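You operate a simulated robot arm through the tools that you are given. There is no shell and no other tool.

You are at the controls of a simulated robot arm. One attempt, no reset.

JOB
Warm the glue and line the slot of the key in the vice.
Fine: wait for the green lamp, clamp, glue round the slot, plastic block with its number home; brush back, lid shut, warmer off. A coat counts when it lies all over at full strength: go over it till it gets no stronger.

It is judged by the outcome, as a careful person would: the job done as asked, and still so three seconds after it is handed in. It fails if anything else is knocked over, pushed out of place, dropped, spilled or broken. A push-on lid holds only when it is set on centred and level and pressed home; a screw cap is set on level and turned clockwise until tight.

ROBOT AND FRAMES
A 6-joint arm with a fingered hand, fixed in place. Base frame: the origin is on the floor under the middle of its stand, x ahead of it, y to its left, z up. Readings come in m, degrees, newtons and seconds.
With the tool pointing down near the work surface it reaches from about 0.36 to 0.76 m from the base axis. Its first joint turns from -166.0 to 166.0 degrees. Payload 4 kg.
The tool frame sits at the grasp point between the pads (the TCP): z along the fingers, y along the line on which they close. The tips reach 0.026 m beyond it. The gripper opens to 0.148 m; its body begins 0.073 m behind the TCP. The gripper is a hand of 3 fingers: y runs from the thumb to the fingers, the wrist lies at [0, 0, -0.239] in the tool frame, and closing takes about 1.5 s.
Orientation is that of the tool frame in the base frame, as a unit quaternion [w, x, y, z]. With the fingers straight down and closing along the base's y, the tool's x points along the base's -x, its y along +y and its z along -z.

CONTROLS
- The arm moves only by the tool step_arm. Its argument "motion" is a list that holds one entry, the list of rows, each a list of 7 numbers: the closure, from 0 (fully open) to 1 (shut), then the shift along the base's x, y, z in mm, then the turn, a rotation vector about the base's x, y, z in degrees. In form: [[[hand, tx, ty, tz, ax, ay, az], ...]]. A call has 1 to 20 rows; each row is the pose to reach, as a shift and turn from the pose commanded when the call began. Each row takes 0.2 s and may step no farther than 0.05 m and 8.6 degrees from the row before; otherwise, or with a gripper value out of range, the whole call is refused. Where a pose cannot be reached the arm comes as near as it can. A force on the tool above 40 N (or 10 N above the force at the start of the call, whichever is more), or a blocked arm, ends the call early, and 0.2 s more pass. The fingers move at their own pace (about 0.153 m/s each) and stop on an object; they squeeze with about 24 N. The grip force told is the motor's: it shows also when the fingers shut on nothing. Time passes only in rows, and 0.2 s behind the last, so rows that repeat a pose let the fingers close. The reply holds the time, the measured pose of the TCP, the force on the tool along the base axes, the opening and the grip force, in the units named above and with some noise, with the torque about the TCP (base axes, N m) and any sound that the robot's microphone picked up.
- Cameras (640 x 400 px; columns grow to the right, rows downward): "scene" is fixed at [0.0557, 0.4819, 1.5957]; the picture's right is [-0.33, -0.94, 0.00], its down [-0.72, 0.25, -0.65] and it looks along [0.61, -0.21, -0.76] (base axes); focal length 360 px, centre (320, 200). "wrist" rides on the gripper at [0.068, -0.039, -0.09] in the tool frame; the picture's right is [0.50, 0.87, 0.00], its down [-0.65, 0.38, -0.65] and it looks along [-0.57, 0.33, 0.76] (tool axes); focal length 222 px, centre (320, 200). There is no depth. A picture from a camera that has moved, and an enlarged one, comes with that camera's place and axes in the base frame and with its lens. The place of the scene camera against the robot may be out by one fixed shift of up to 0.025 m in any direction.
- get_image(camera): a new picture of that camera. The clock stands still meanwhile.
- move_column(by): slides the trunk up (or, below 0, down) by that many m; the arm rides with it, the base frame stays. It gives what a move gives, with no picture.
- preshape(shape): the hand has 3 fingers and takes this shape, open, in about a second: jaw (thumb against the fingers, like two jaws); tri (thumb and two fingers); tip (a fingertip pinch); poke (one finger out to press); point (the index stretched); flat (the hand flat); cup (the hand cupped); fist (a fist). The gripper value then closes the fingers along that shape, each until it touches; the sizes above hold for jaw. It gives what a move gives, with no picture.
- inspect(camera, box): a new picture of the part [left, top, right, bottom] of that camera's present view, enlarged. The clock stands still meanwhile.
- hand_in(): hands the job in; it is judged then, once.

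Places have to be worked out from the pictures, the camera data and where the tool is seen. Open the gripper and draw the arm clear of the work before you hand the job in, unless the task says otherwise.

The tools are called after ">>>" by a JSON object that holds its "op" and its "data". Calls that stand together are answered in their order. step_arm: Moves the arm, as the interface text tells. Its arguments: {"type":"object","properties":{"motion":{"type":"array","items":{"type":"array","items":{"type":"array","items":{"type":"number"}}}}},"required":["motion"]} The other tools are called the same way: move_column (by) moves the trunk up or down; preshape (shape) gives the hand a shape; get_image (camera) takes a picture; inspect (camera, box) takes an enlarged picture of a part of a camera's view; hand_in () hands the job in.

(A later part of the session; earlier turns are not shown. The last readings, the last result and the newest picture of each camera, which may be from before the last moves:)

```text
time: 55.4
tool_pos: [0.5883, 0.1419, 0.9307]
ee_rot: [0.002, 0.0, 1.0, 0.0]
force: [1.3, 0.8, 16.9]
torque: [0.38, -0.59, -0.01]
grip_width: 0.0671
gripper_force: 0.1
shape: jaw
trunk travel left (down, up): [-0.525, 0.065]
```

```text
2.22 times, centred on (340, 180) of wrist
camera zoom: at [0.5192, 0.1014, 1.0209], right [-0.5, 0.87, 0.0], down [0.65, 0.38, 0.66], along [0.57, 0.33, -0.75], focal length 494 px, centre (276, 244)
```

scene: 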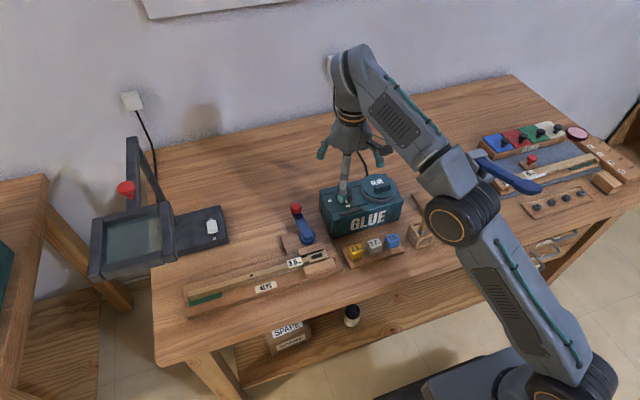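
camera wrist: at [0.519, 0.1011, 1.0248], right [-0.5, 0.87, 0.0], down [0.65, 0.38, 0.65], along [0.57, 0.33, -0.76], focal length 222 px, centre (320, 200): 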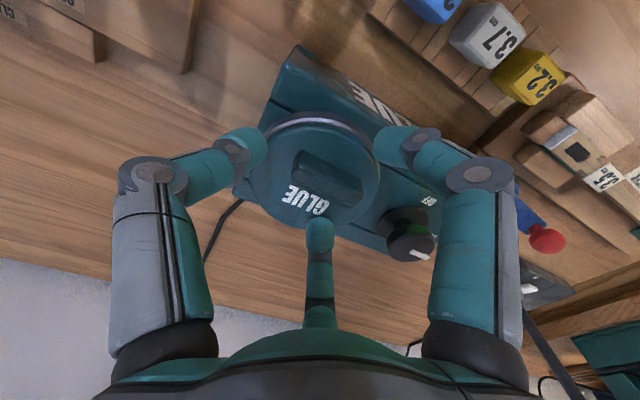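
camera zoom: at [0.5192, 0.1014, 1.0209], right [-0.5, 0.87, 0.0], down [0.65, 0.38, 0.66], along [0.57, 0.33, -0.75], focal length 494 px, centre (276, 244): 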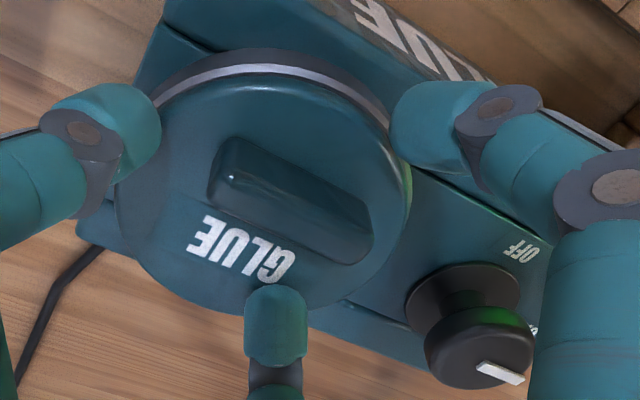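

One fingertip rests on the lid (17 N). I raise 2 mm and close around the handle at this depth.

>>> {"op": "step_arm", "data": {"motion": [[[0.55, 0, 0, 2, 0, 0, 0], [0.62, 0, 0, 2, 0, 0, 0], [0.7, 0, 0, 2, 0, 0, 0], [0.76, 0, 0, 2, 0, 0, 0], [0.8, 0, 0, 2, 0, 0, 0], [0.8, 0, 0, 2, 0, 0, 0]]]}}

>>> {"op": "inspect", "data": {"camera": "wrist", "box": [220, 90, 460, 270]}}

>>> {"op": "inspect", "data": {"camera": "scene", "box": [340, 140, 430, 220]}}

```text
time: 56.8
tool_pos: [0.5839, 0.1406, 0.9305]
ee_rot: [0.0, 0.001, 1.0, -0.001]
force: [-27.8, -9.0, 9.5]
torque: [-0.46, 0.97, -0.57]
grip_width: 0.0407
gripper_force: 24.3
shape: jaw
trunk travel left (down, up): [-0.525, 0.065]
```

```text
2.22 times, centred on (340, 180) of wrist
camera zoom: at [0.5153, 0.1009, 1.0219], right [-0.5, 0.87, 0.0], down [0.66, 0.38, 0.65], along [0.57, 0.33, -0.76], focal length 494 px, centre (276, 244)
```

zoom: 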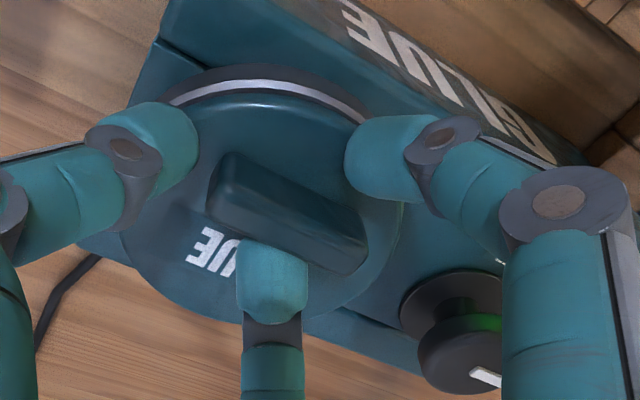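

```text
5.00 times, centred on (385, 180) of scene
camera zoom: at [0.0557, 0.4819, 1.5957], right [-0.33, -0.94, 0.0], down [-0.72, 0.25, -0.65], along [0.61, -0.21, -0.76], focal length 1800 px, centre (-5, 300)
```

zoom: 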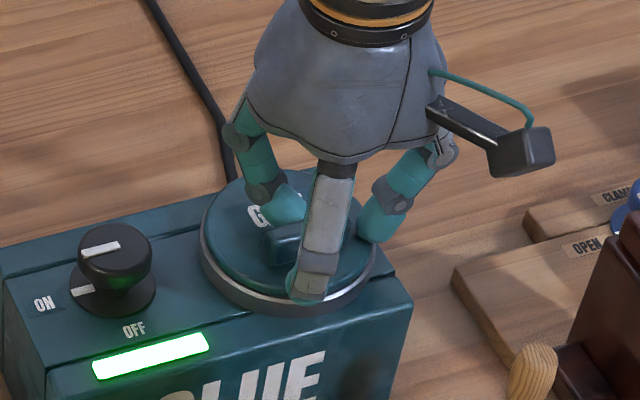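

The thumb and front finger were catching on the lid's side edge. I raise, pre-close so all tips are inside the lid's rim but round the handle, then lower onto the lid top and tighten.

>>> {"op": "step_arm", "data": {"motion": [[[0.7, 0, 0, 4, 0, 0, 0], [0.6, 1, 0, 10, 0, 0, 0], [0.65, 2, -1, 14, 0, 0, 0], [0.72, 2, -2, 14, 0, 0, 0], [0.74, 2, -2, 14, 0, 0, 0], [0.74, 2, -2, 14, 0, 0, 0]]]}}

>>> {"op": "inspect", "data": {"camera": "wrist", "box": [220, 90, 460, 270]}}

```text
time: 58.2
tool_pos: [0.5894, 0.138, 0.9439]
ee_rot: [0.0, 0.0, 1.0, -0.001]
force: [-0.1, -0.6, -0.4]
torque: [-0.02, 0.0, 0.0]
grip_width: 0.0387
gripper_force: 0.1
shape: jaw
trunk travel left (down, up): [-0.525, 0.065]
```

```text
2.22 times, centred on (340, 180) of wrist
camera zoom: at [0.5218, 0.0994, 1.0351], right [-0.5, 0.87, 0.0], down [0.65, 0.38, 0.65], along [0.57, 0.33, -0.76], focal length 494 px, centre (276, 244)
```

zoom: 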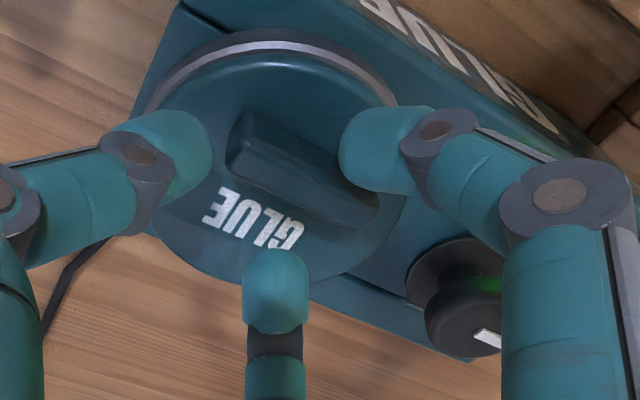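

Now all tips are within the lid circle. I lower in small steps until contact.

>>> {"op": "step_arm", "data": {"motion": [[[0.74, -2, 0, -5, 0, 0, 0], [0.74, -2, 0, -9, 0, 0, 0], [0.74, -2, 0, -12, 0, 0, 0], [0.74, -2, 0, -14, 0, 0, 0], [0.74, -2, 0, -14, 0, 0, 0]]]}}

>>> {"op": "inspect", "data": {"camera": "wrist", "box": [220, 90, 460, 270]}}

```text
time: 59.4
tool_pos: [0.5857, 0.139, 0.9323]
ee_rot: [0.002, 0.0, 1.0, -0.001]
force: [0.1, 0.8, 11.7]
torque: [0.02, 0.09, 0.02]
grip_width: 0.0397
gripper_force: 0.1
shape: jaw
trunk travel left (down, up): [-0.525, 0.065]
```

```text
2.22 times, centred on (340, 180) of wrist
camera zoom: at [0.519, 0.0994, 1.0225], right [-0.5, 0.87, 0.0], down [0.65, 0.38, 0.66], along [0.57, 0.33, -0.75], focal length 494 px, centre (276, 244)
```

zoom: 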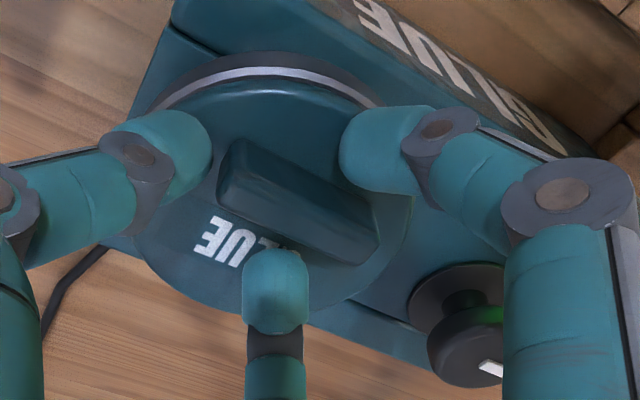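

All three tips rest evenly on the lid (11.7 N). I tighten here.

>>> {"op": "step_arm", "data": {"motion": [[[0.8, 0, 0, 0.5, 0, 0, 0], [0.85, 0, 0, 0.5, 0, 0, 0], [0.9, 0, 0, 0.5, 0, 0, 0], [0.95, 0, 0, 0.5, 0, 0, 0], [1.0, 0, 0, 0.5, 0, 0, 0], [1.0, 0, 0, 0.5, 0, 0, 0], [1.0, 0, 0, 0.5, 0, 0, 0]]]}}

>>> {"op": "inspect", "data": {"camera": "wrist", "box": [220, 90, 460, 270]}}

>>> {"op": "inspect", "data": {"camera": "scene", "box": [340, 140, 430, 220]}}

```text
time: 61.0
tool_pos: [0.5866, 0.1383, 0.9319]
ee_rot: [0.001, 0.001, 1.0, -0.001]
force: [-5.4, -10.6, 0.3]
torque: [-0.39, 0.16, -0.02]
grip_width: 0.0243
gripper_force: 23.9
shape: jaw
trunk travel left (down, up): [-0.525, 0.065]
```

```text
2.22 times, centred on (340, 180) of wrist
camera zoom: at [0.519, 0.0987, 1.022], right [-0.5, 0.87, 0.0], down [0.65, 0.38, 0.65], along [0.57, 0.33, -0.76], focal length 494 px, centre (276, 244)
```

zoom: 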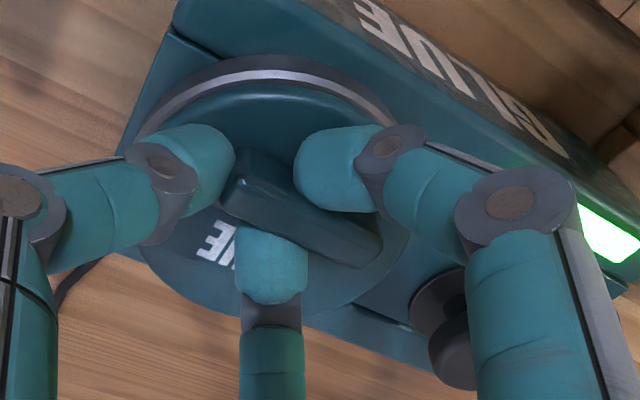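

```text
5.00 times, centred on (385, 180) of scene
camera zoom: at [0.0557, 0.4819, 1.5957], right [-0.33, -0.94, 0.0], down [-0.72, 0.25, -0.65], along [0.61, -0.21, -0.76], focal length 1800 px, centre (-5, 300)
```

zoom: 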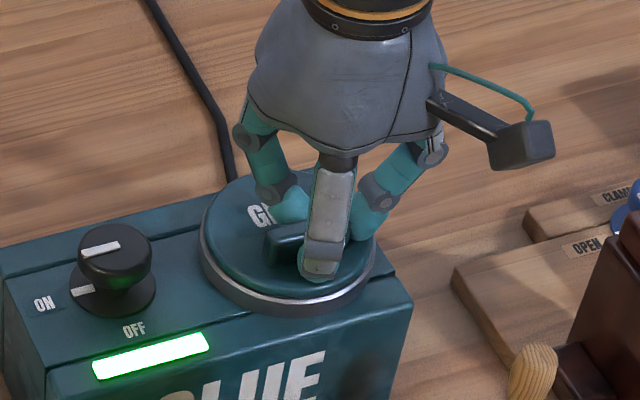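

Closing lifts the tips slightly, so I loosen a touch, sink 3 mm more, and tighten again before lifting.

>>> {"op": "step_arm", "data": {"motion": [[[0.8, 0, 1, 0, 0, 0, 0], [0.8, 0, 1, -2, 0, 0, 0], [0.8, 0, 1, -3.5, 0, 0, 0], [0.9, 0, 1, -3.5, 0, 0, 0], [1.0, 0, 1, -3.5, 0, 0, 0], [1.0, 0, 1, -3.5, 0, 0, 0], [1.0, 0, 1, -3.5, 0, 0, 0], [1.0, 0, 1, -3.5, 0, 0, 0]]]}}

>>> {"op": "step_arm", "data": {"motion": [[[1.0, 0, 0, 2, 0, 0, 0], [1.0, 0, 0, 4, 0, 0, 0], [1.0, 0, 0, 6, 0, 0, 0], [1.0, 0, 0, 6, 0, 0, 0]]]}}

>>> {"op": "inspect", "data": {"camera": "scene", "box": [340, 140, 430, 220]}}

>>> {"op": "inspect", "data": {"camera": "wrist", "box": [220, 90, 460, 270]}}

```text
time: 62.8
tool_pos: [0.5875, 0.1377, 0.9299]
ee_rot: [0.002, -0.001, 1.0, 0.0]
force: [-0.2, -11.0, 26.4]
torque: [-0.81, 0.02, 0.12]
grip_width: 0.031
gripper_force: 24.0
shape: jaw
trunk travel left (down, up): [-0.525, 0.065]
```

```text
time: 63.8
tool_pos: [0.5874, 0.1395, 0.9311]
ee_rot: [-0.002, 0.0, 1.0, -0.001]
force: [-4.0, -8.8, -16.7]
torque: [-0.18, 0.06, -0.03]
grip_width: 0.0276
gripper_force: 22.8
shape: jaw
trunk travel left (down, up): [-0.525, 0.065]
```

```text
5.00 times, centred on (385, 180) of scene
camera zoom: at [0.0557, 0.4819, 1.5957], right [-0.33, -0.94, 0.0], down [-0.72, 0.25, -0.65], along [0.61, -0.21, -0.76], focal length 1800 px, centre (-5, 300)
```

zoom: 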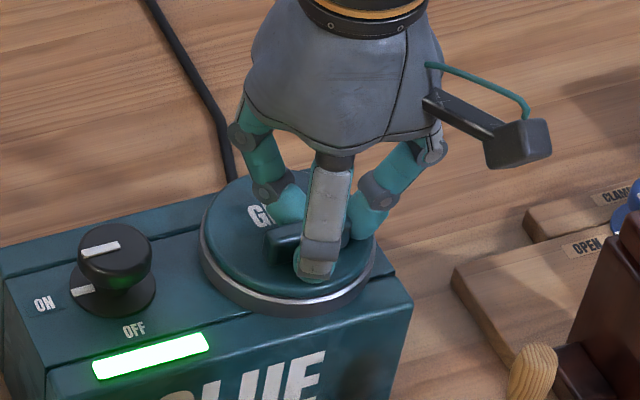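

```text
2.22 times, centred on (340, 180) of wrist
camera zoom: at [0.5198, 0.1003, 1.0226], right [-0.5, 0.87, 0.0], down [0.66, 0.38, 0.65], along [0.56, 0.33, -0.76], focal length 494 px, centre (276, 244)
```

zoom: 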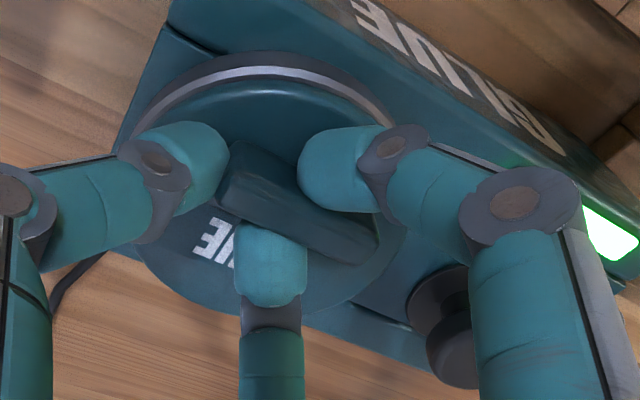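

The grip holds with 17 N of pull and the lid not yet free. I pull a bit harder.

>>> {"op": "step_arm", "data": {"motion": [[[1.0, 0, 0, 2, 0, 0, 0], [1.0, 0, 0, 4, 0, 0, 0], [1.0, 0, 0, 6, 0, 0, 0], [1.0, 0, 0, 8, 0, 0, 0]]]}}

>>> {"op": "inspect", "data": {"camera": "scene", "box": [340, 140, 430, 220]}}

>>> {"op": "inspect", "data": {"camera": "wrist", "box": [220, 90, 460, 270]}}

```text
time: 64.8
tool_pos: [0.5878, 0.1382, 0.9407]
ee_rot: [0.001, 0.0, 1.0, -0.001]
force: [-6.1, -12.5, -22.8]
torque: [-0.01, -0.02, -0.03]
grip_width: 0.0254
gripper_force: 24.0
shape: jaw
trunk travel left (down, up): [-0.525, 0.065]
```

```text
5.00 times, centred on (385, 180) of scene
camera zoom: at [0.0557, 0.4819, 1.5957], right [-0.33, -0.94, 0.0], down [-0.72, 0.25, -0.65], along [0.61, -0.21, -0.76], focal length 1800 px, centre (-5, 300)
```

zoom: 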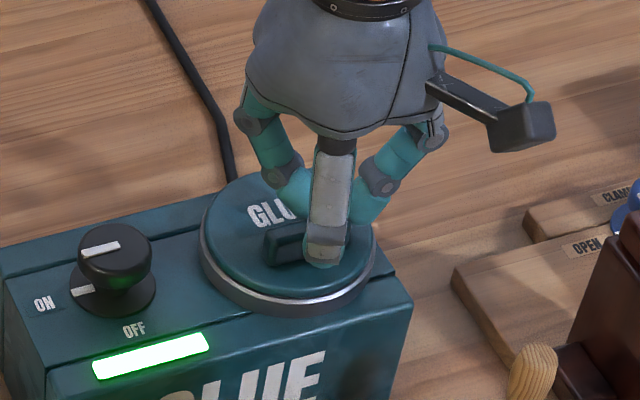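

```text
2.22 times, centred on (340, 180) of wrist
camera zoom: at [0.5208, 0.1001, 1.0319], right [-0.5, 0.87, 0.0], down [0.65, 0.38, 0.65], along [0.57, 0.33, -0.76], focal length 494 px, centre (276, 244)
```

zoom: 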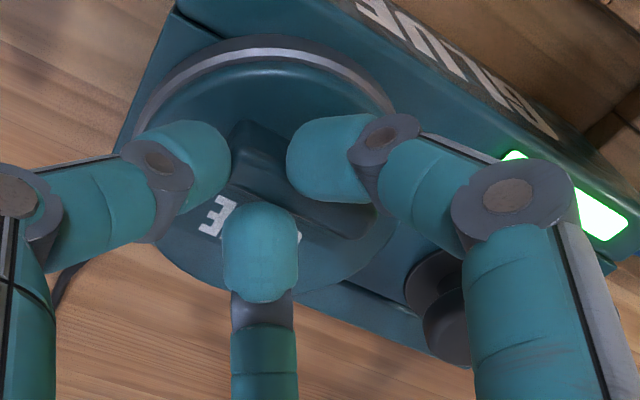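

The fingers slide up while the lid stays put at 23 N — it may be hinged or screwed. I let go and rise to inspect how the lid is attached.

>>> {"op": "step_arm", "data": {"motion": [[[0.8, 0, 0, 0, 0, 0, 0], [0.6, 0, 0, 0, 0, 0, 0], [0.5, 0, 0, 5, 0, 0, 0], [0.4, 0, 0, 30, 0, 0, 0], [0.3, -10, 0, 60, 0, 0, 0], [0.0, -40, 0, 80, 0, 0, 0], [0.0, -80, 0, 80, 0, 0, 0], [0.0, -110, 0, 60, 0, 0, 0], [0.0, -110, 0, 60, 0, 0, 0]]]}}

>>> {"op": "get_image", "data": {"camera": "wrist"}}

>>> {"op": "inspect", "data": {"camera": "scene", "box": [370, 165, 410, 200]}}

>>> {"op": "inspect", "data": {"camera": "scene", "box": [310, 150, 430, 240]}}

```text
time: 66.8
tool_pos: [0.4769, 0.1402, 1.0006]
ee_rot: [0.001, 0.0, 1.0, -0.001]
force: [-0.6, -0.1, 0.6]
torque: [0.0, -0.03, 0.0]
grip_width: 0.1479
gripper_force: 0.0
shape: jaw
trunk travel left (down, up): [-0.525, 0.065]
```

```text
taken
camera wrist: at [0.4094, 0.1, 1.092], right [-0.5, 0.87, 0.0], down [0.65, 0.38, 0.66], along [0.57, 0.33, -0.76], focal length 222 px, centre (320, 200)
```

wrist: 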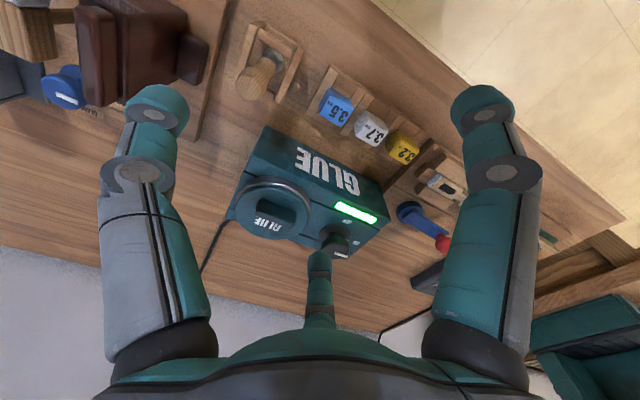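

```text
11.43 times, centred on (390, 182) of scene
camera zoom: at [0.0557, 0.4819, 1.5957], right [-0.33, -0.94, 0.0], down [-0.72, 0.25, -0.65], along [0.61, -0.21, -0.76], focal length 4114 px, centre (-480, 400)
```

zoom: 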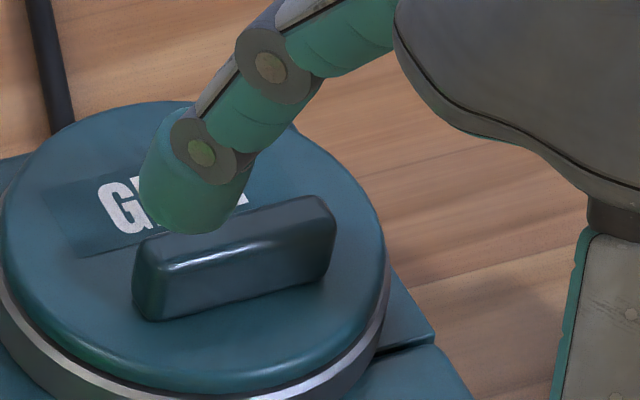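

```text
4.44 times, centred on (370, 195) of scene
camera zoom: at [0.0557, 0.4819, 1.5957], right [-0.33, -0.94, 0.0], down [-0.72, 0.25, -0.65], along [0.61, -0.21, -0.76], focal length 1600 px, centre (98, 222)
```

zoom: 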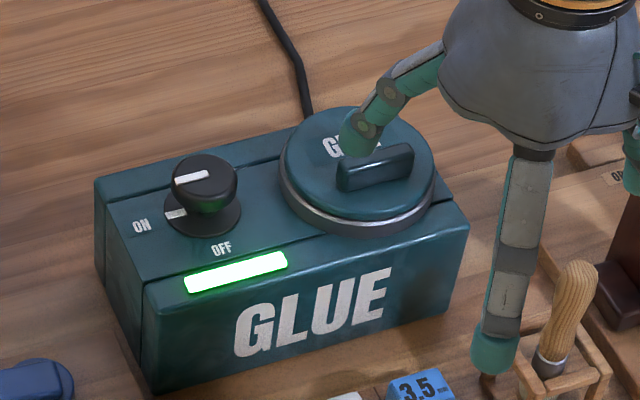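

I look closely at the lid's rim and its back side for a hinge, thread or catch.

>>> {"op": "inspect", "data": {"camera": "wrist", "box": [225, 165, 325, 250]}}

>>> {"op": "step_arm", "data": {"motion": [[[0.0, 20, -20, 10, 0, 0, 8], [0.0, 50, -40, 15, 0, 0, 16], [0.0, 85, -50, 20, 0, 0, 24], [0.0, 115, -55, 20, 0, 0, 32], [0.0, 140, -60, 20, 0, 0, 40], [0.0, 160, -60, 20, 0, 0, 48], [0.0, 170, -60, 10, 0, 0, 55], [0.0, 170, -60, 0, 0, 0, 60], [0.0, 170, -60, 0, 0, 0, 60]]]}}

>>> {"op": "get_image", "data": {"camera": "wrist"}}

```text
4.71 times, centred on (275, 208) of wrist
camera zoom: at [0.4094, 0.1, 1.092], right [-0.5, 0.87, 0.0], down [0.65, 0.38, 0.66], along [0.57, 0.33, -0.76], focal length 1045 px, centre (532, 165)
```

zoom: 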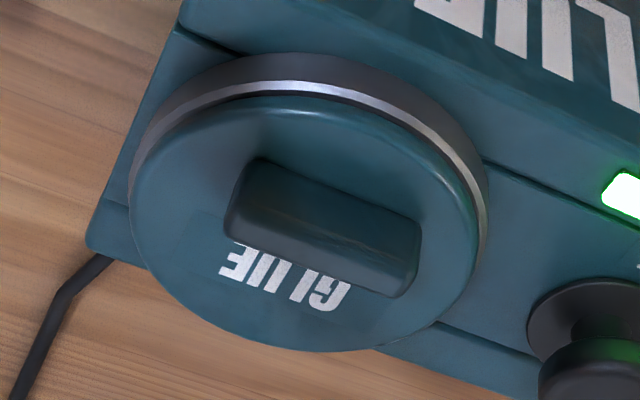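

```text
time: 68.8
tool_pos: [0.6465, 0.0777, 1.0007]
ee_rot: [0.002, -0.5, 0.866, 0.001]
force: [-0.7, 0.7, 0.9]
torque: [0.03, 0.0, -0.03]
grip_width: 0.1479
gripper_force: 0.1
shape: jaw
trunk travel left (down, up): [-0.525, 0.065]
```

```text
taken
camera wrist: at [0.6474, -0.0001, 1.0923], right [-1.0, 0.0, 0.0], down [0.0, 0.76, 0.65], along [0.0, 0.65, -0.76], focal length 222 px, centre (320, 200)
```

wrist: 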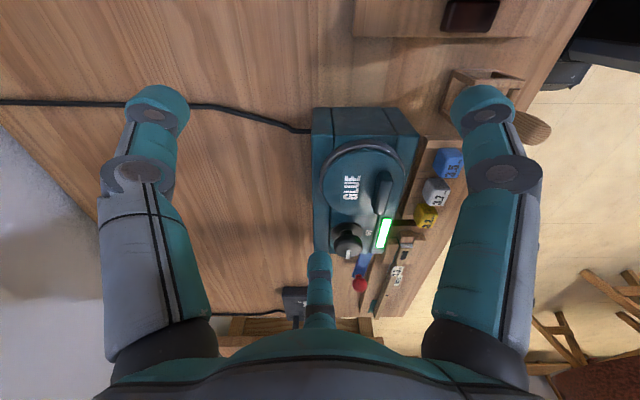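

Now from the right side I zoom in on the lid and its back edge.

>>> {"op": "inspect", "data": {"camera": "wrist", "box": [290, 90, 430, 240]}}

>>> {"op": "inspect", "data": {"camera": "wrist", "box": [305, 125, 365, 185]}}

```text
2.67 times, centred on (360, 165) of wrist
camera zoom: at [0.6474, -0.0001, 1.0923], right [-1.0, 0.0, 0.0], down [0.0, 0.76, 0.65], along [0.0, 0.65, -0.76], focal length 592 px, centre (213, 293)
```

zoom: 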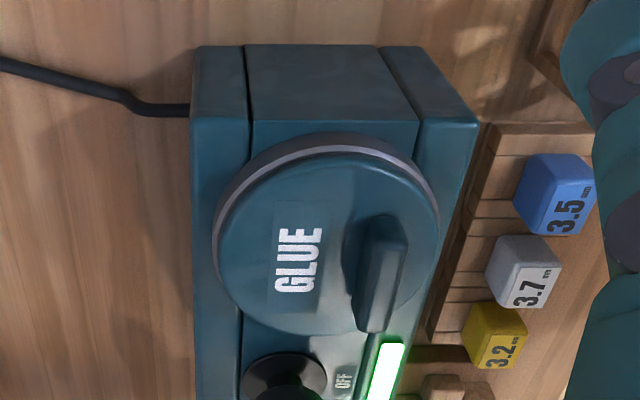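

```text
6.67 times, centred on (335, 155) of wrist
camera zoom: at [0.6474, -0.0001, 1.0923], right [-1.0, 0.0, 0.0], down [0.0, 0.76, 0.65], along [0.0, 0.65, -0.76], focal length 1481 px, centre (220, 500)
```

zoom: 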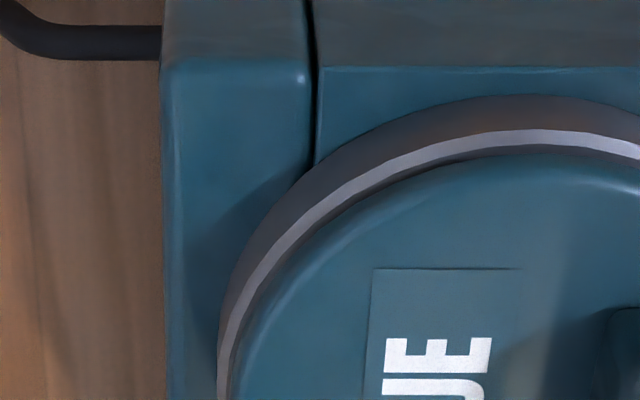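

No hinge is visible; the lid appears to be pressed into a metal ring. A rim grasp with all three fingers round the lid's edge should hold much better, and also lets me test a twist. I go above the lid centre.

>>> {"op": "step_arm", "data": {"motion": [[[0.0, 0, 10, 10, 0, 0, -8], [0.0, -5, 20, 15, 0, 0, -16], [0.0, -10, 30, 15, 0, 0, -24], [0.0, -20, 40, 15, 0, 0, -32], [0.0, -30, 50, 15, 0, 0, -40], [0.0, -40, 60, 10, 0, 0, -48], [0.1, -47, 66, 0, 0, 0, -56], [0.2, -47, 66, -15, 0, 0, -64], [0.2, -47, 66, -30, 0, 0, -72], [0.2, -47, 66, -30, 0, 0, -80], [0.2, -47, 66, -30, 0, 0, -80]]]}}

>>> {"op": "get_image", "data": {"camera": "wrist"}}

>>> {"op": "inspect", "data": {"camera": "wrist", "box": [220, 70, 420, 220]}}

```text
time: 71.2
tool_pos: [0.5992, 0.1457, 0.9708]
ee_rot: [0.002, 0.174, 0.985, -0.001]
force: [-0.4, 0.6, 0.3]
torque: [0.03, 0.03, -0.02]
grip_width: 0.1187
gripper_force: 0.0
shape: jaw
trunk travel left (down, up): [-0.525, 0.065]
```

```text
taken
camera wrist: at [0.5225, 0.1328, 1.0618], right [-0.17, 0.99, 0.0], down [0.74, 0.13, 0.65], along [0.65, 0.11, -0.76], focal length 222 px, centre (320, 200)
```

wrist: 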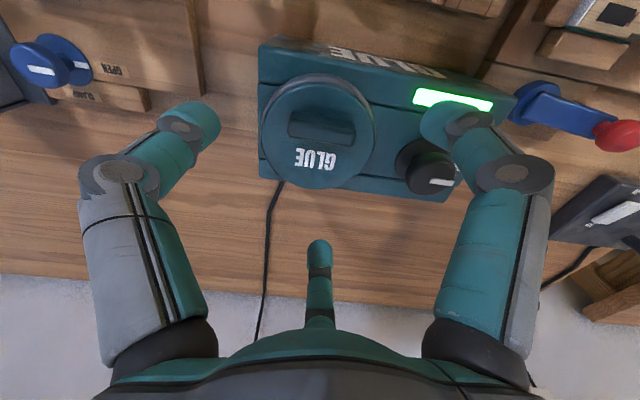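

```text
2.67 times, centred on (320, 145) of wrist
camera zoom: at [0.5225, 0.1328, 1.0618], right [-0.17, 0.99, 0.0], down [0.74, 0.13, 0.65], along [0.65, 0.11, -0.76], focal length 592 px, centre (320, 347)
```

zoom: 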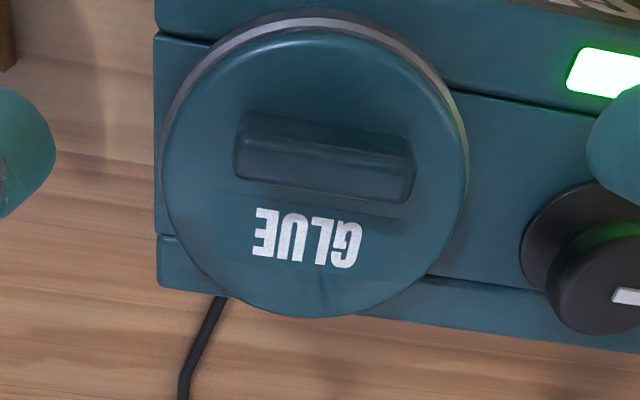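

The lid centre works out at (0.601, 0.145), radius ~46 mm. I centre on it, descend outside the rim with the fingers open, and close on the edge.

>>> {"op": "step_arm", "data": {"motion": [[[0.2, 2, -1, -15, 0, 0, 0], [0.2, 2, -1, -30, 0, 0, 0], [0.2, 2, -1, -40, 0, 0, 0], [0.2, 2, -1, -46, 0, 0, 0], [0.2, 2, -1, -46, 0, 0, 0]]]}}

>>> {"op": "get_image", "data": {"camera": "wrist"}}

>>> {"op": "inspect", "data": {"camera": "scene", "box": [340, 140, 430, 220]}}

```text
time: 72.4
tool_pos: [0.6039, 0.1454, 0.9253]
ee_rot: [0.001, 0.174, 0.985, -0.001]
force: [-0.3, -1.4, 0.6]
torque: [0.01, 0.0, 0.02]
grip_width: 0.1185
gripper_force: 0.0
shape: jaw
trunk travel left (down, up): [-0.525, 0.065]
```

```text
taken
camera wrist: at [0.5265, 0.1305, 1.0162], right [-0.17, 0.98, 0.0], down [0.74, 0.13, 0.65], along [0.65, 0.11, -0.76], focal length 222 px, centre (320, 200)
```

wrist: 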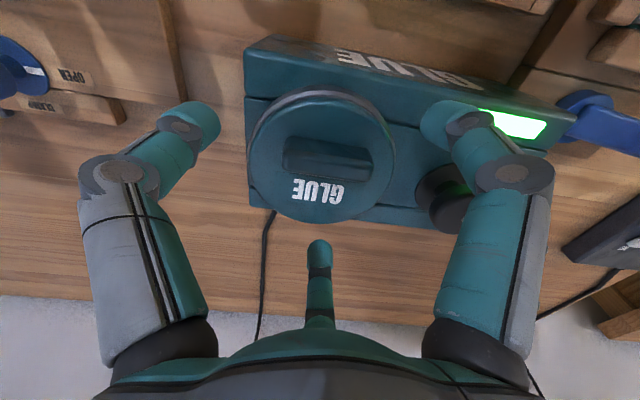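

```text
5.00 times, centred on (385, 180) of scene
camera zoom: at [0.0557, 0.4819, 1.5957], right [-0.33, -0.94, 0.0], down [-0.72, 0.25, -0.65], along [0.61, -0.21, -0.76], focal length 1800 px, centre (-5, 300)
```

zoom: 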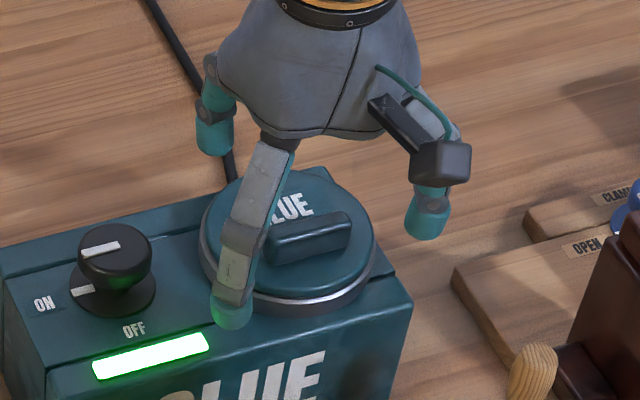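

The fingers are around the rim without touching. I close onto it.

>>> {"op": "step_arm", "data": {"motion": [[[0.3, -2, 0, 0, 0, 0, 0], [0.36, -2, 0, 0, 0, 0, 0], [0.42, -2, 0, 0, 0, 0, 0], [0.48, -2, 0, 0, 0, 0, 0], [0.5, -2, 0, 0, 0, 0, 0], [0.5, -2, 0, 0, 0, 0, 0]]]}}

>>> {"op": "get_image", "data": {"camera": "wrist"}}

>>> {"op": "inspect", "data": {"camera": "scene", "box": [340, 140, 430, 220]}}

```text
time: 73.8
tool_pos: [0.5999, 0.1445, 0.9302]
ee_rot: [0.004, 0.174, 0.985, 0.001]
force: [0.4, 0.3, 22.1]
torque: [0.06, -0.03, 0.01]
grip_width: 0.0665
gripper_force: 23.9
shape: jaw
trunk travel left (down, up): [-0.525, 0.065]
```

```text
taken
camera wrist: at [0.5235, 0.1306, 1.0196], right [-0.17, 0.98, 0.0], down [0.74, 0.13, 0.66], along [0.65, 0.11, -0.75], focal length 222 px, centre (320, 200)
```

wrist: 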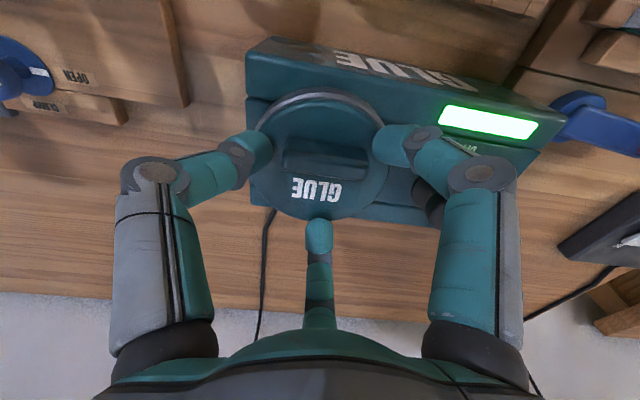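

```text
5.00 times, centred on (385, 180) of scene
camera zoom: at [0.0557, 0.4819, 1.5957], right [-0.33, -0.94, 0.0], down [-0.72, 0.25, -0.65], along [0.61, -0.21, -0.76], focal length 1800 px, centre (-5, 300)
```

zoom: 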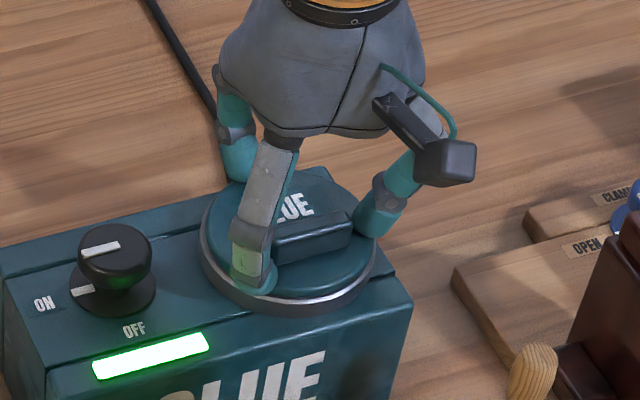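

The rounded tips rode up over the rim; I need to be deeper. I reopen, go down about 10 mm lower outside the rim, and close again.

>>> {"op": "step_arm", "data": {"motion": [[[0.35, 0, 0, 4, 0, 0, 0], [0.2, 1, 0, 4, 0, 0, 0], [0.2, 1, 0, 4, 0, 0, 0], [0.2, 1, 0, 0, 0, 0, 0], [0.2, 1, 0, -5, 0, 0, 0], [0.2, 1, 0, -10, 0, 0, 0], [0.2, 1, 0, -12, 0, 0, 0], [0.2, 1, 0, -12, 0, 0, 0]]]}}

>>> {"op": "inspect", "data": {"camera": "scene", "box": [340, 140, 430, 220]}}

>>> {"op": "get_image", "data": {"camera": "wrist"}}

```text
time: 75.6
tool_pos: [0.6014, 0.1444, 0.9129]
ee_rot: [0.0, 0.174, 0.985, -0.001]
force: [0.5, 0.4, -0.5]
torque: [0.0, 0.03, -0.01]
grip_width: 0.1178
gripper_force: 0.0
shape: jaw
trunk travel left (down, up): [-0.525, 0.065]
```

```text
5.00 times, centred on (385, 180) of scene
camera zoom: at [0.0557, 0.4819, 1.5957], right [-0.33, -0.94, 0.0], down [-0.72, 0.25, -0.65], along [0.61, -0.21, -0.76], focal length 1800 px, centre (-5, 300)
```

zoom: 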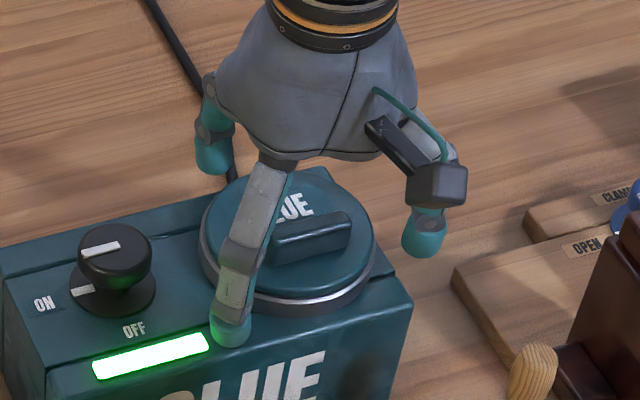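

```text
taken
camera wrist: at [0.5243, 0.1311, 1.0046], right [-0.17, 0.98, 0.0], down [0.74, 0.13, 0.65], along [0.65, 0.11, -0.76], focal length 222 px, centre (320, 200)
```

wrist: 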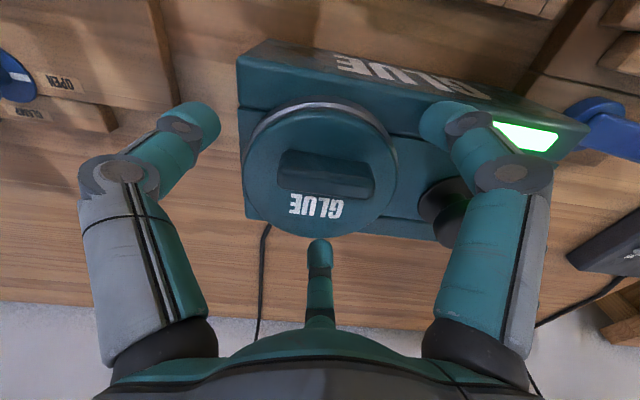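

No contact yet at z 0.913. I close onto the rim here.

>>> {"op": "step_arm", "data": {"motion": [[[0.3, 0, 0, 0, 0, 0, 0], [0.36, 0, 0, 0, 0, 0, 0], [0.4, 0, 0, 0, 0, 0, 0], [0.44, 0, 0, 0, 0, 0, 0], [0.44, 0, 0, 0, 0, 0, 0]]]}}

>>> {"op": "get_image", "data": {"camera": "wrist"}}

>>> {"op": "inspect", "data": {"camera": "scene", "box": [340, 140, 430, 220]}}

```text
time: 76.8
tool_pos: [0.6015, 0.1447, 0.9122]
ee_rot: [0.001, 0.174, 0.985, -0.001]
force: [-1.0, -0.7, -0.9]
torque: [-0.03, -0.01, 0.07]
grip_width: 0.0821
gripper_force: 24.0
shape: jaw
trunk travel left (down, up): [-0.525, 0.065]
```

```text
taken
camera wrist: at [0.5244, 0.131, 1.0046], right [-0.17, 0.98, 0.0], down [0.74, 0.13, 0.65], along [0.64, 0.11, -0.76], focal length 222 px, centre (320, 200)
```

wrist: 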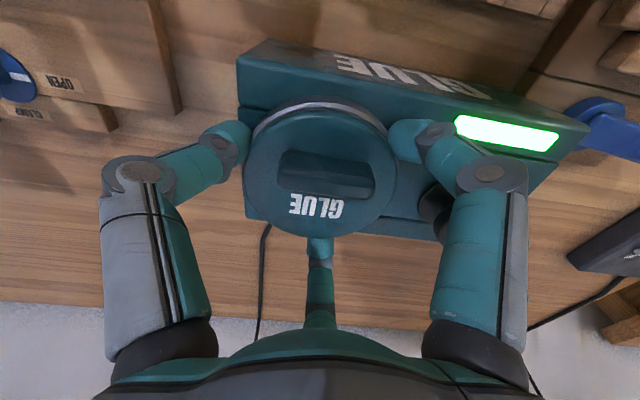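

```text
5.00 times, centred on (385, 180) of scene
camera zoom: at [0.0557, 0.4819, 1.5957], right [-0.33, -0.94, 0.0], down [-0.72, 0.25, -0.65], along [0.61, -0.21, -0.76], focal length 1800 px, centre (-5, 300)
```

zoom: 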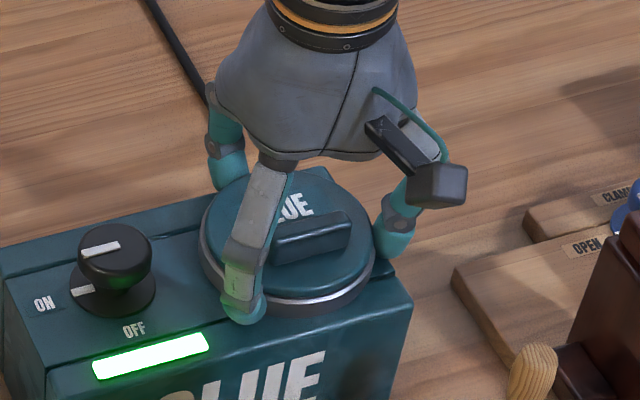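

A well-centred grip on the rim (24 N, no side forces). I pull up gently.

>>> {"op": "step_arm", "data": {"motion": [[[0.5, 0, 0, 2, 0, 0, 0], [0.5, 0, 0, 4, 0, 0, 0], [0.5, 0, 0, 6, 0, 0, 0], [0.5, 0, 0, 6, 0, 0, 0]]]}}

>>> {"op": "inspect", "data": {"camera": "scene", "box": [340, 140, 430, 220]}}

>>> {"op": "get_image", "data": {"camera": "wrist"}}

```text
time: 78.0
tool_pos: [0.6011, 0.1445, 0.9144]
ee_rot: [-0.003, 0.173, 0.985, -0.003]
force: [5.2, 0.0, -23.1]
torque: [0.04, -0.25, 0.14]
grip_width: 0.0823
gripper_force: 24.5
shape: jaw
trunk travel left (down, up): [-0.525, 0.065]
stopped in row 4: the force on the tool passed its limit at 40 N (the readings are from after the stop); the commanded pose is now the measured one
```

```text
5.00 times, centred on (385, 180) of scene
camera zoom: at [0.0557, 0.4819, 1.5957], right [-0.33, -0.94, 0.0], down [-0.72, 0.25, -0.65], along [0.61, -0.21, -0.76], focal length 1800 px, centre (-5, 300)
```

zoom: 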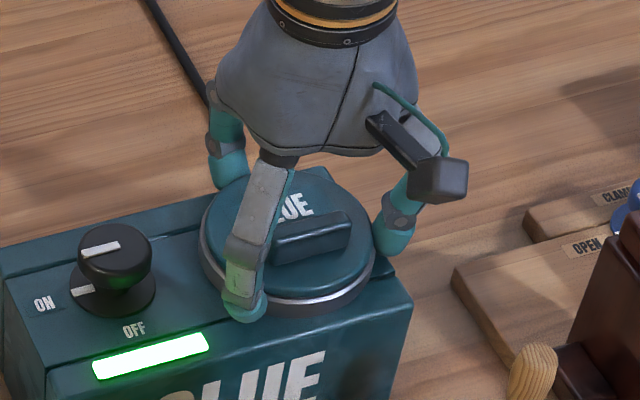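

```text
taken
camera wrist: at [0.525, 0.1306, 1.0072], right [-0.17, 0.98, 0.0], down [0.75, 0.14, 0.65], along [0.64, 0.11, -0.76], focal length 222 px, centre (320, 200)
```

wrist: 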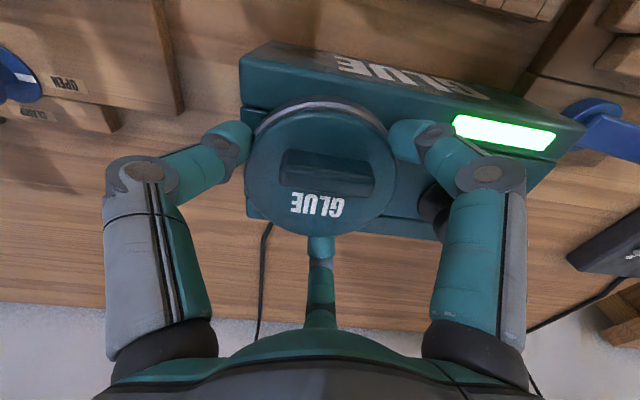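

A 40 N pull doesn't free it, so I test a twist: relax the pull and turn counter-clockwise a little, watching torque and the label.

>>> {"op": "step_arm", "data": {"motion": [[[0.5, 0, 0, -2, 0, 0, 0], [0.5, 0, 0, -2, 0, 0, 5], [0.5, 0, 0, -2, 0, 0, 10], [0.5, 0, 0, -2, 0, 0, 15], [0.5, 0, 0, -2, 0, 0, 15]]]}}

>>> {"op": "inspect", "data": {"camera": "scene", "box": [340, 140, 430, 220]}}

>>> {"op": "get_image", "data": {"camera": "wrist"}}

```text
time: 79.2
tool_pos: [0.5992, 0.144, 0.9157]
ee_rot: [-0.002, 0.044, 0.999, -0.002]
force: [-11.7, -0.4, -16.3]
torque: [-0.38, 0.33, -1.57]
grip_width: 0.0806
gripper_force: 23.6
shape: jaw
trunk travel left (down, up): [-0.525, 0.065]
```

```text
5.00 times, centred on (385, 180) of scene
camera zoom: at [0.0557, 0.4819, 1.5957], right [-0.33, -0.94, 0.0], down [-0.72, 0.25, -0.65], along [0.61, -0.21, -0.76], focal length 1800 px, centre (-5, 300)
```

zoom: 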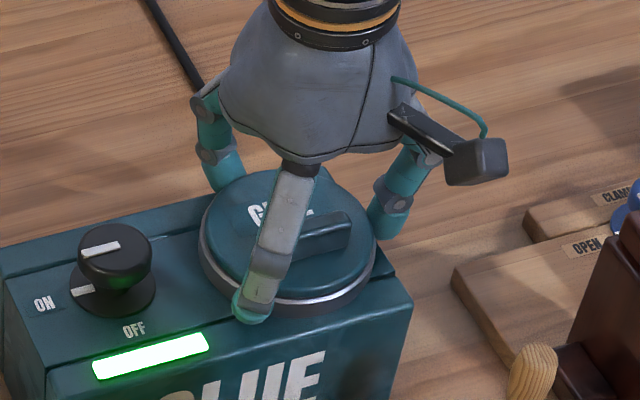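

```text
taken
camera wrist: at [0.5291, 0.1113, 1.0068], right [-0.42, 0.91, 0.0], down [0.69, 0.32, 0.65], along [0.59, 0.27, -0.76], focal length 222 px, centre (320, 200)
```

wrist: 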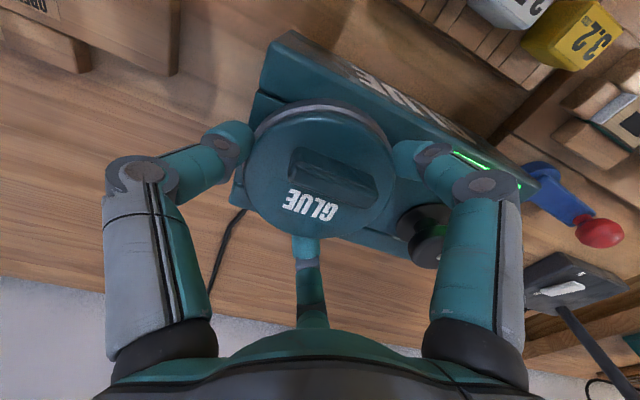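

Turning 15° met 1.6 N·m. I zoom to see whether the lid actually turned relative to the box.

>>> {"op": "inspect", "data": {"camera": "wrist", "box": [230, 70, 430, 250]}}

>>> {"op": "inspect", "data": {"camera": "scene", "box": [370, 165, 410, 205]}}

```text
2.22 times, centred on (330, 160) of wrist
camera zoom: at [0.5291, 0.1113, 1.0068], right [-0.42, 0.91, 0.0], down [0.69, 0.32, 0.65], along [0.59, 0.27, -0.76], focal length 494 px, centre (298, 289)
```

zoom: 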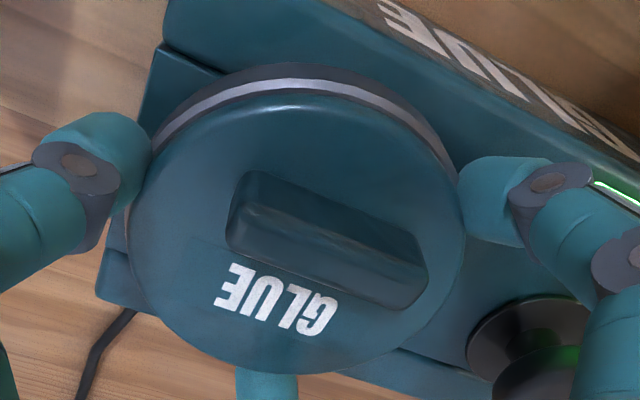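

```text
10.00 times, centred on (390, 185) of scene
camera zoom: at [0.0557, 0.4819, 1.5957], right [-0.33, -0.94, 0.0], down [-0.72, 0.25, -0.65], along [0.61, -0.21, -0.76], focal length 3600 px, centre (-380, 350)
```

zoom: 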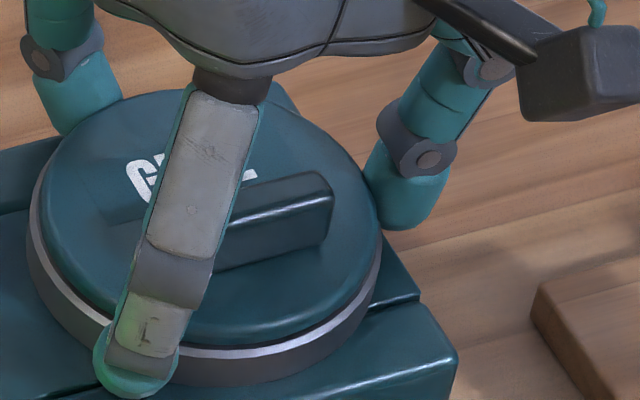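

I was holding the pot's fixed metal ring, which explains the resistance. I let go and regrip the handle deeply again, this time to test whether the lid twists.

>>> {"op": "step_arm", "data": {"motion": [[[0.4, 0, 0, 0, 0, 0, 0], [0.2, 0, 0, 0, 0, 0, -5], [0.2, 0, 0, 10, 0, 0, -5], [0.2, 0, 0, 30, 0, 0, -5], [0.4, -6, -3, 40, 0, 0, -5], [0.6, -12, -6, 40, 0, 0, -5], [0.7, -12, -6, 35, 0, 0, -5], [0.74, -12, -6, 32, 0, 0, -5], [0.74, -12, -6, 32, 0, 0, -5]]]}}

>>> {"op": "inspect", "data": {"camera": "wrist", "box": [220, 90, 460, 270]}}

```text
time: 81.2
tool_pos: [0.5883, 0.1374, 0.9493]
ee_rot: [-0.001, 0.087, 0.996, -0.002]
force: [0.7, -0.5, -0.3]
torque: [-0.01, 0.01, 0.0]
grip_width: 0.0389
gripper_force: 0.1
shape: jaw
trunk travel left (down, up): [-0.525, 0.065]
```

```text
2.22 times, centred on (340, 180) of wrist
camera zoom: at [0.5155, 0.1111, 1.0396], right [-0.34, 0.94, 0.0], down [0.71, 0.26, 0.65], along [0.61, 0.22, -0.76], focal length 494 px, centre (276, 244)
```

zoom: 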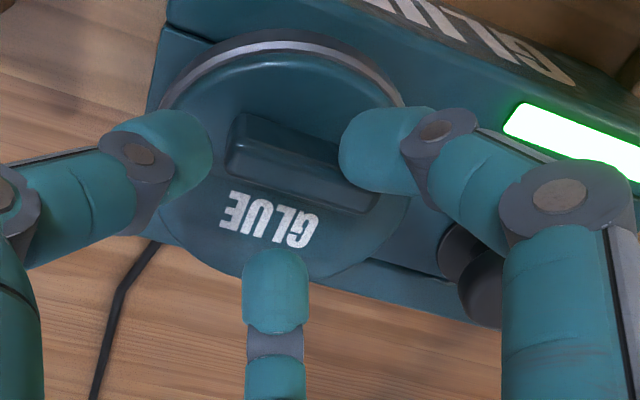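

I lower onto the lid top again and grip as deep as possible.

>>> {"op": "step_arm", "data": {"motion": [[[0.74, -1, 0, -8, 0, 0, 5], [0.74, -1, 0, -14, 0, 0, 10], [0.74, -1, 0, -18, 0, 0, 10], [0.77, -1, 0, -21, 0, 0, 10], [0.8, -1, 0, -23, 0, 0, 10], [0.85, -1, 0, -23, 0, 0, 10], [0.9, -1, 0, -23, 0, 0, 10], [1.0, -1, 0, -23, 0, 0, 10], [1.0, -1, 0, -23, 0, 0, 10]]]}}

>>> {"op": "inspect", "data": {"camera": "wrist", "box": [220, 90, 460, 270]}}

```text
time: 83.1
tool_pos: [0.5875, 0.1368, 0.928]
ee_rot: [0.001, 0.0, 1.0, -0.001]
force: [-9.2, -9.4, 21.1]
torque: [-0.59, 0.22, -0.06]
grip_width: 0.0319
gripper_force: 24.2
shape: jaw
trunk travel left (down, up): [-0.525, 0.065]
stopped in row 9: the force on the tool passed its limit at 40 N (the readings are from after the stop); the commanded pose is now the measured one
```

```text
2.22 times, centred on (340, 180) of wrist
camera zoom: at [0.5189, 0.0975, 1.019], right [-0.5, 0.87, -0.01], down [0.65, 0.38, 0.66], along [0.57, 0.32, -0.76], focal length 494 px, centre (276, 244)
```

zoom: 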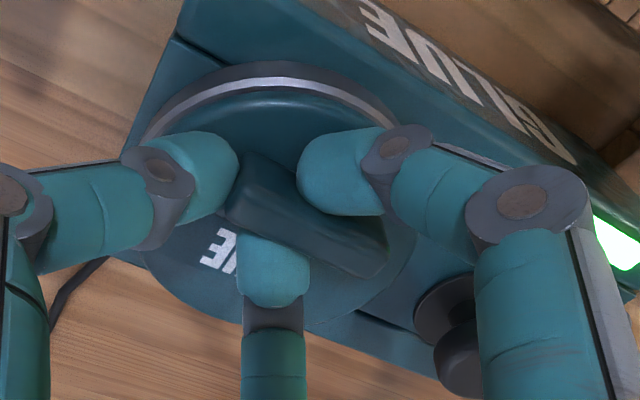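

Deep grip achieved. I try a small counter-clockwise twist about the lid's centre and read the torque.

>>> {"op": "step_arm", "data": {"motion": [[[1.0, 0, 0, 1, 0, 0, 0], [1.0, 0.6, -0.9, 1, 0, 0, 4], [1.0, 1.2, -1.8, 1, 0, 0, 8], [1.0, 2.0, -2.6, 1, 0, 0, 12], [1.0, 2.0, -2.6, 1, 0, 0, 12]]]}}

>>> {"op": "inspect", "data": {"camera": "wrist", "box": [220, 90, 460, 270]}}

>>> {"op": "inspect", "data": {"camera": "scene", "box": [370, 165, 410, 205]}}

```text
time: 84.3
tool_pos: [0.5872, 0.1346, 0.927]
ee_rot: [0.001, -0.105, 0.995, -0.002]
force: [-24.7, -6.5, 10.1]
torque: [-0.21, 0.41, -0.33]
grip_width: 0.0298
gripper_force: 24.2
shape: jaw
trunk travel left (down, up): [-0.525, 0.065]
```

```text
2.22 times, centred on (340, 180) of wrist
camera zoom: at [0.5287, 0.0823, 1.0192], right [-0.67, 0.74, 0.0], down [0.56, 0.51, 0.65], along [0.49, 0.43, -0.76], focal length 494 px, centre (276, 244)
```

zoom: 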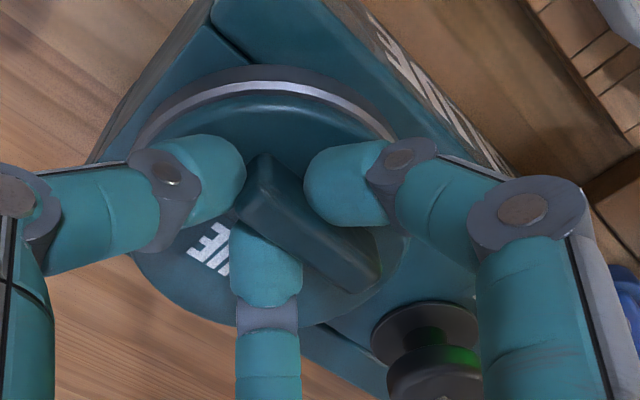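

```text
10.00 times, centred on (390, 185) of scene
camera zoom: at [0.0557, 0.4819, 1.5957], right [-0.33, -0.94, 0.0], down [-0.72, 0.25, -0.65], along [0.61, -0.21, -0.76], focal length 3600 px, centre (-380, 350)
```

zoom: 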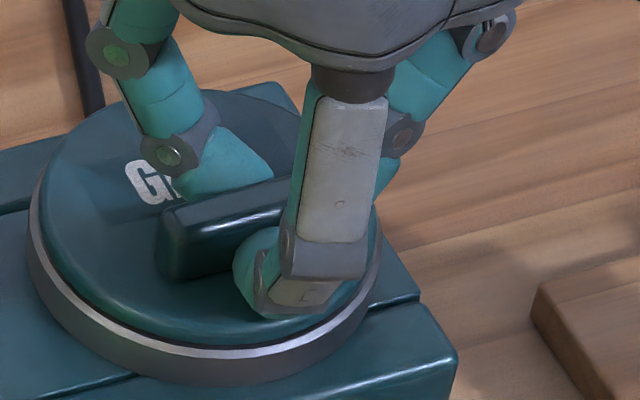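

The lid didn't twist at about 0.5 N·m. I undo the twist and, while the grip is this deep, try the straight pull again in small increments.

>>> {"op": "step_arm", "data": {"motion": [[[1.0, -1.0, 1.3, 0, 0, 0, -6], [1.0, -2.0, 2.6, 0, 0, 0, -12], [1.0, -2.0, 3.0, 2, 0, 0, -12], [1.0, -2.0, 3.0, 4, 0, 0, -12], [1.0, -2.0, 3.0, 6, 0, 0, -12]]]}}

>>> {"op": "step_arm", "data": {"motion": [[[1.0, 0, 0, 1.5, 0, 0, 0], [1.0, 0, 0, 3, 0, 0, 0]]]}}

>>> {"op": "inspect", "data": {"camera": "scene", "box": [370, 165, 410, 205]}}

>>> {"op": "inspect", "data": {"camera": "wrist", "box": [220, 90, 460, 270]}}

```text
time: 85.5
tool_pos: [0.5876, 0.138, 0.9315]
ee_rot: [-0.001, 0.0, 1.0, -0.002]
force: [-9.7, -10.3, -18.1]
torque: [-0.13, 0.1, -0.02]
grip_width: 0.0274
gripper_force: 23.8
shape: jaw
trunk travel left (down, up): [-0.525, 0.065]
```

```text
time: 86.1
tool_pos: [0.5894, 0.1369, 0.9341]
ee_rot: [-0.001, 0.001, 1.0, -0.001]
force: [-8.2, -9.1, -26.4]
torque: [-0.03, 0.06, -0.01]
grip_width: 0.0261
gripper_force: 23.8
shape: jaw
trunk travel left (down, up): [-0.525, 0.065]
```

```text
10.00 times, centred on (390, 185) of scene
camera zoom: at [0.0557, 0.4819, 1.5957], right [-0.33, -0.94, 0.0], down [-0.72, 0.25, -0.65], along [0.61, -0.21, -0.76], focal length 3600 px, centre (-380, 350)
```

zoom: 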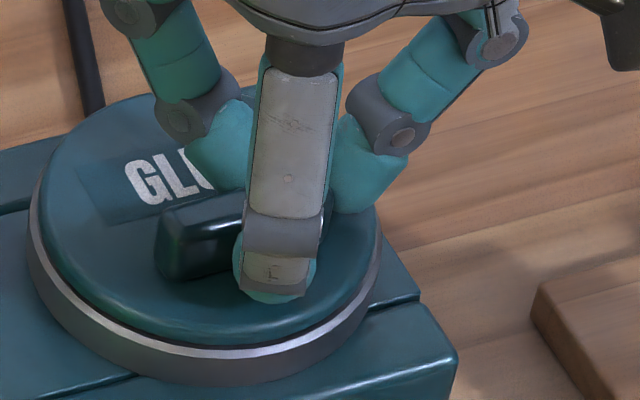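

```text
2.22 times, centred on (340, 180) of wrist
camera zoom: at [0.5216, 0.0986, 1.0259], right [-0.5, 0.87, 0.0], down [0.66, 0.38, 0.65], along [0.57, 0.32, -0.76], focal length 494 px, centre (276, 244)
```

zoom: 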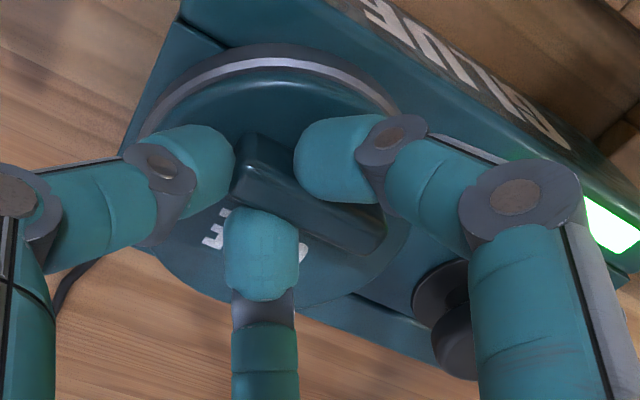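

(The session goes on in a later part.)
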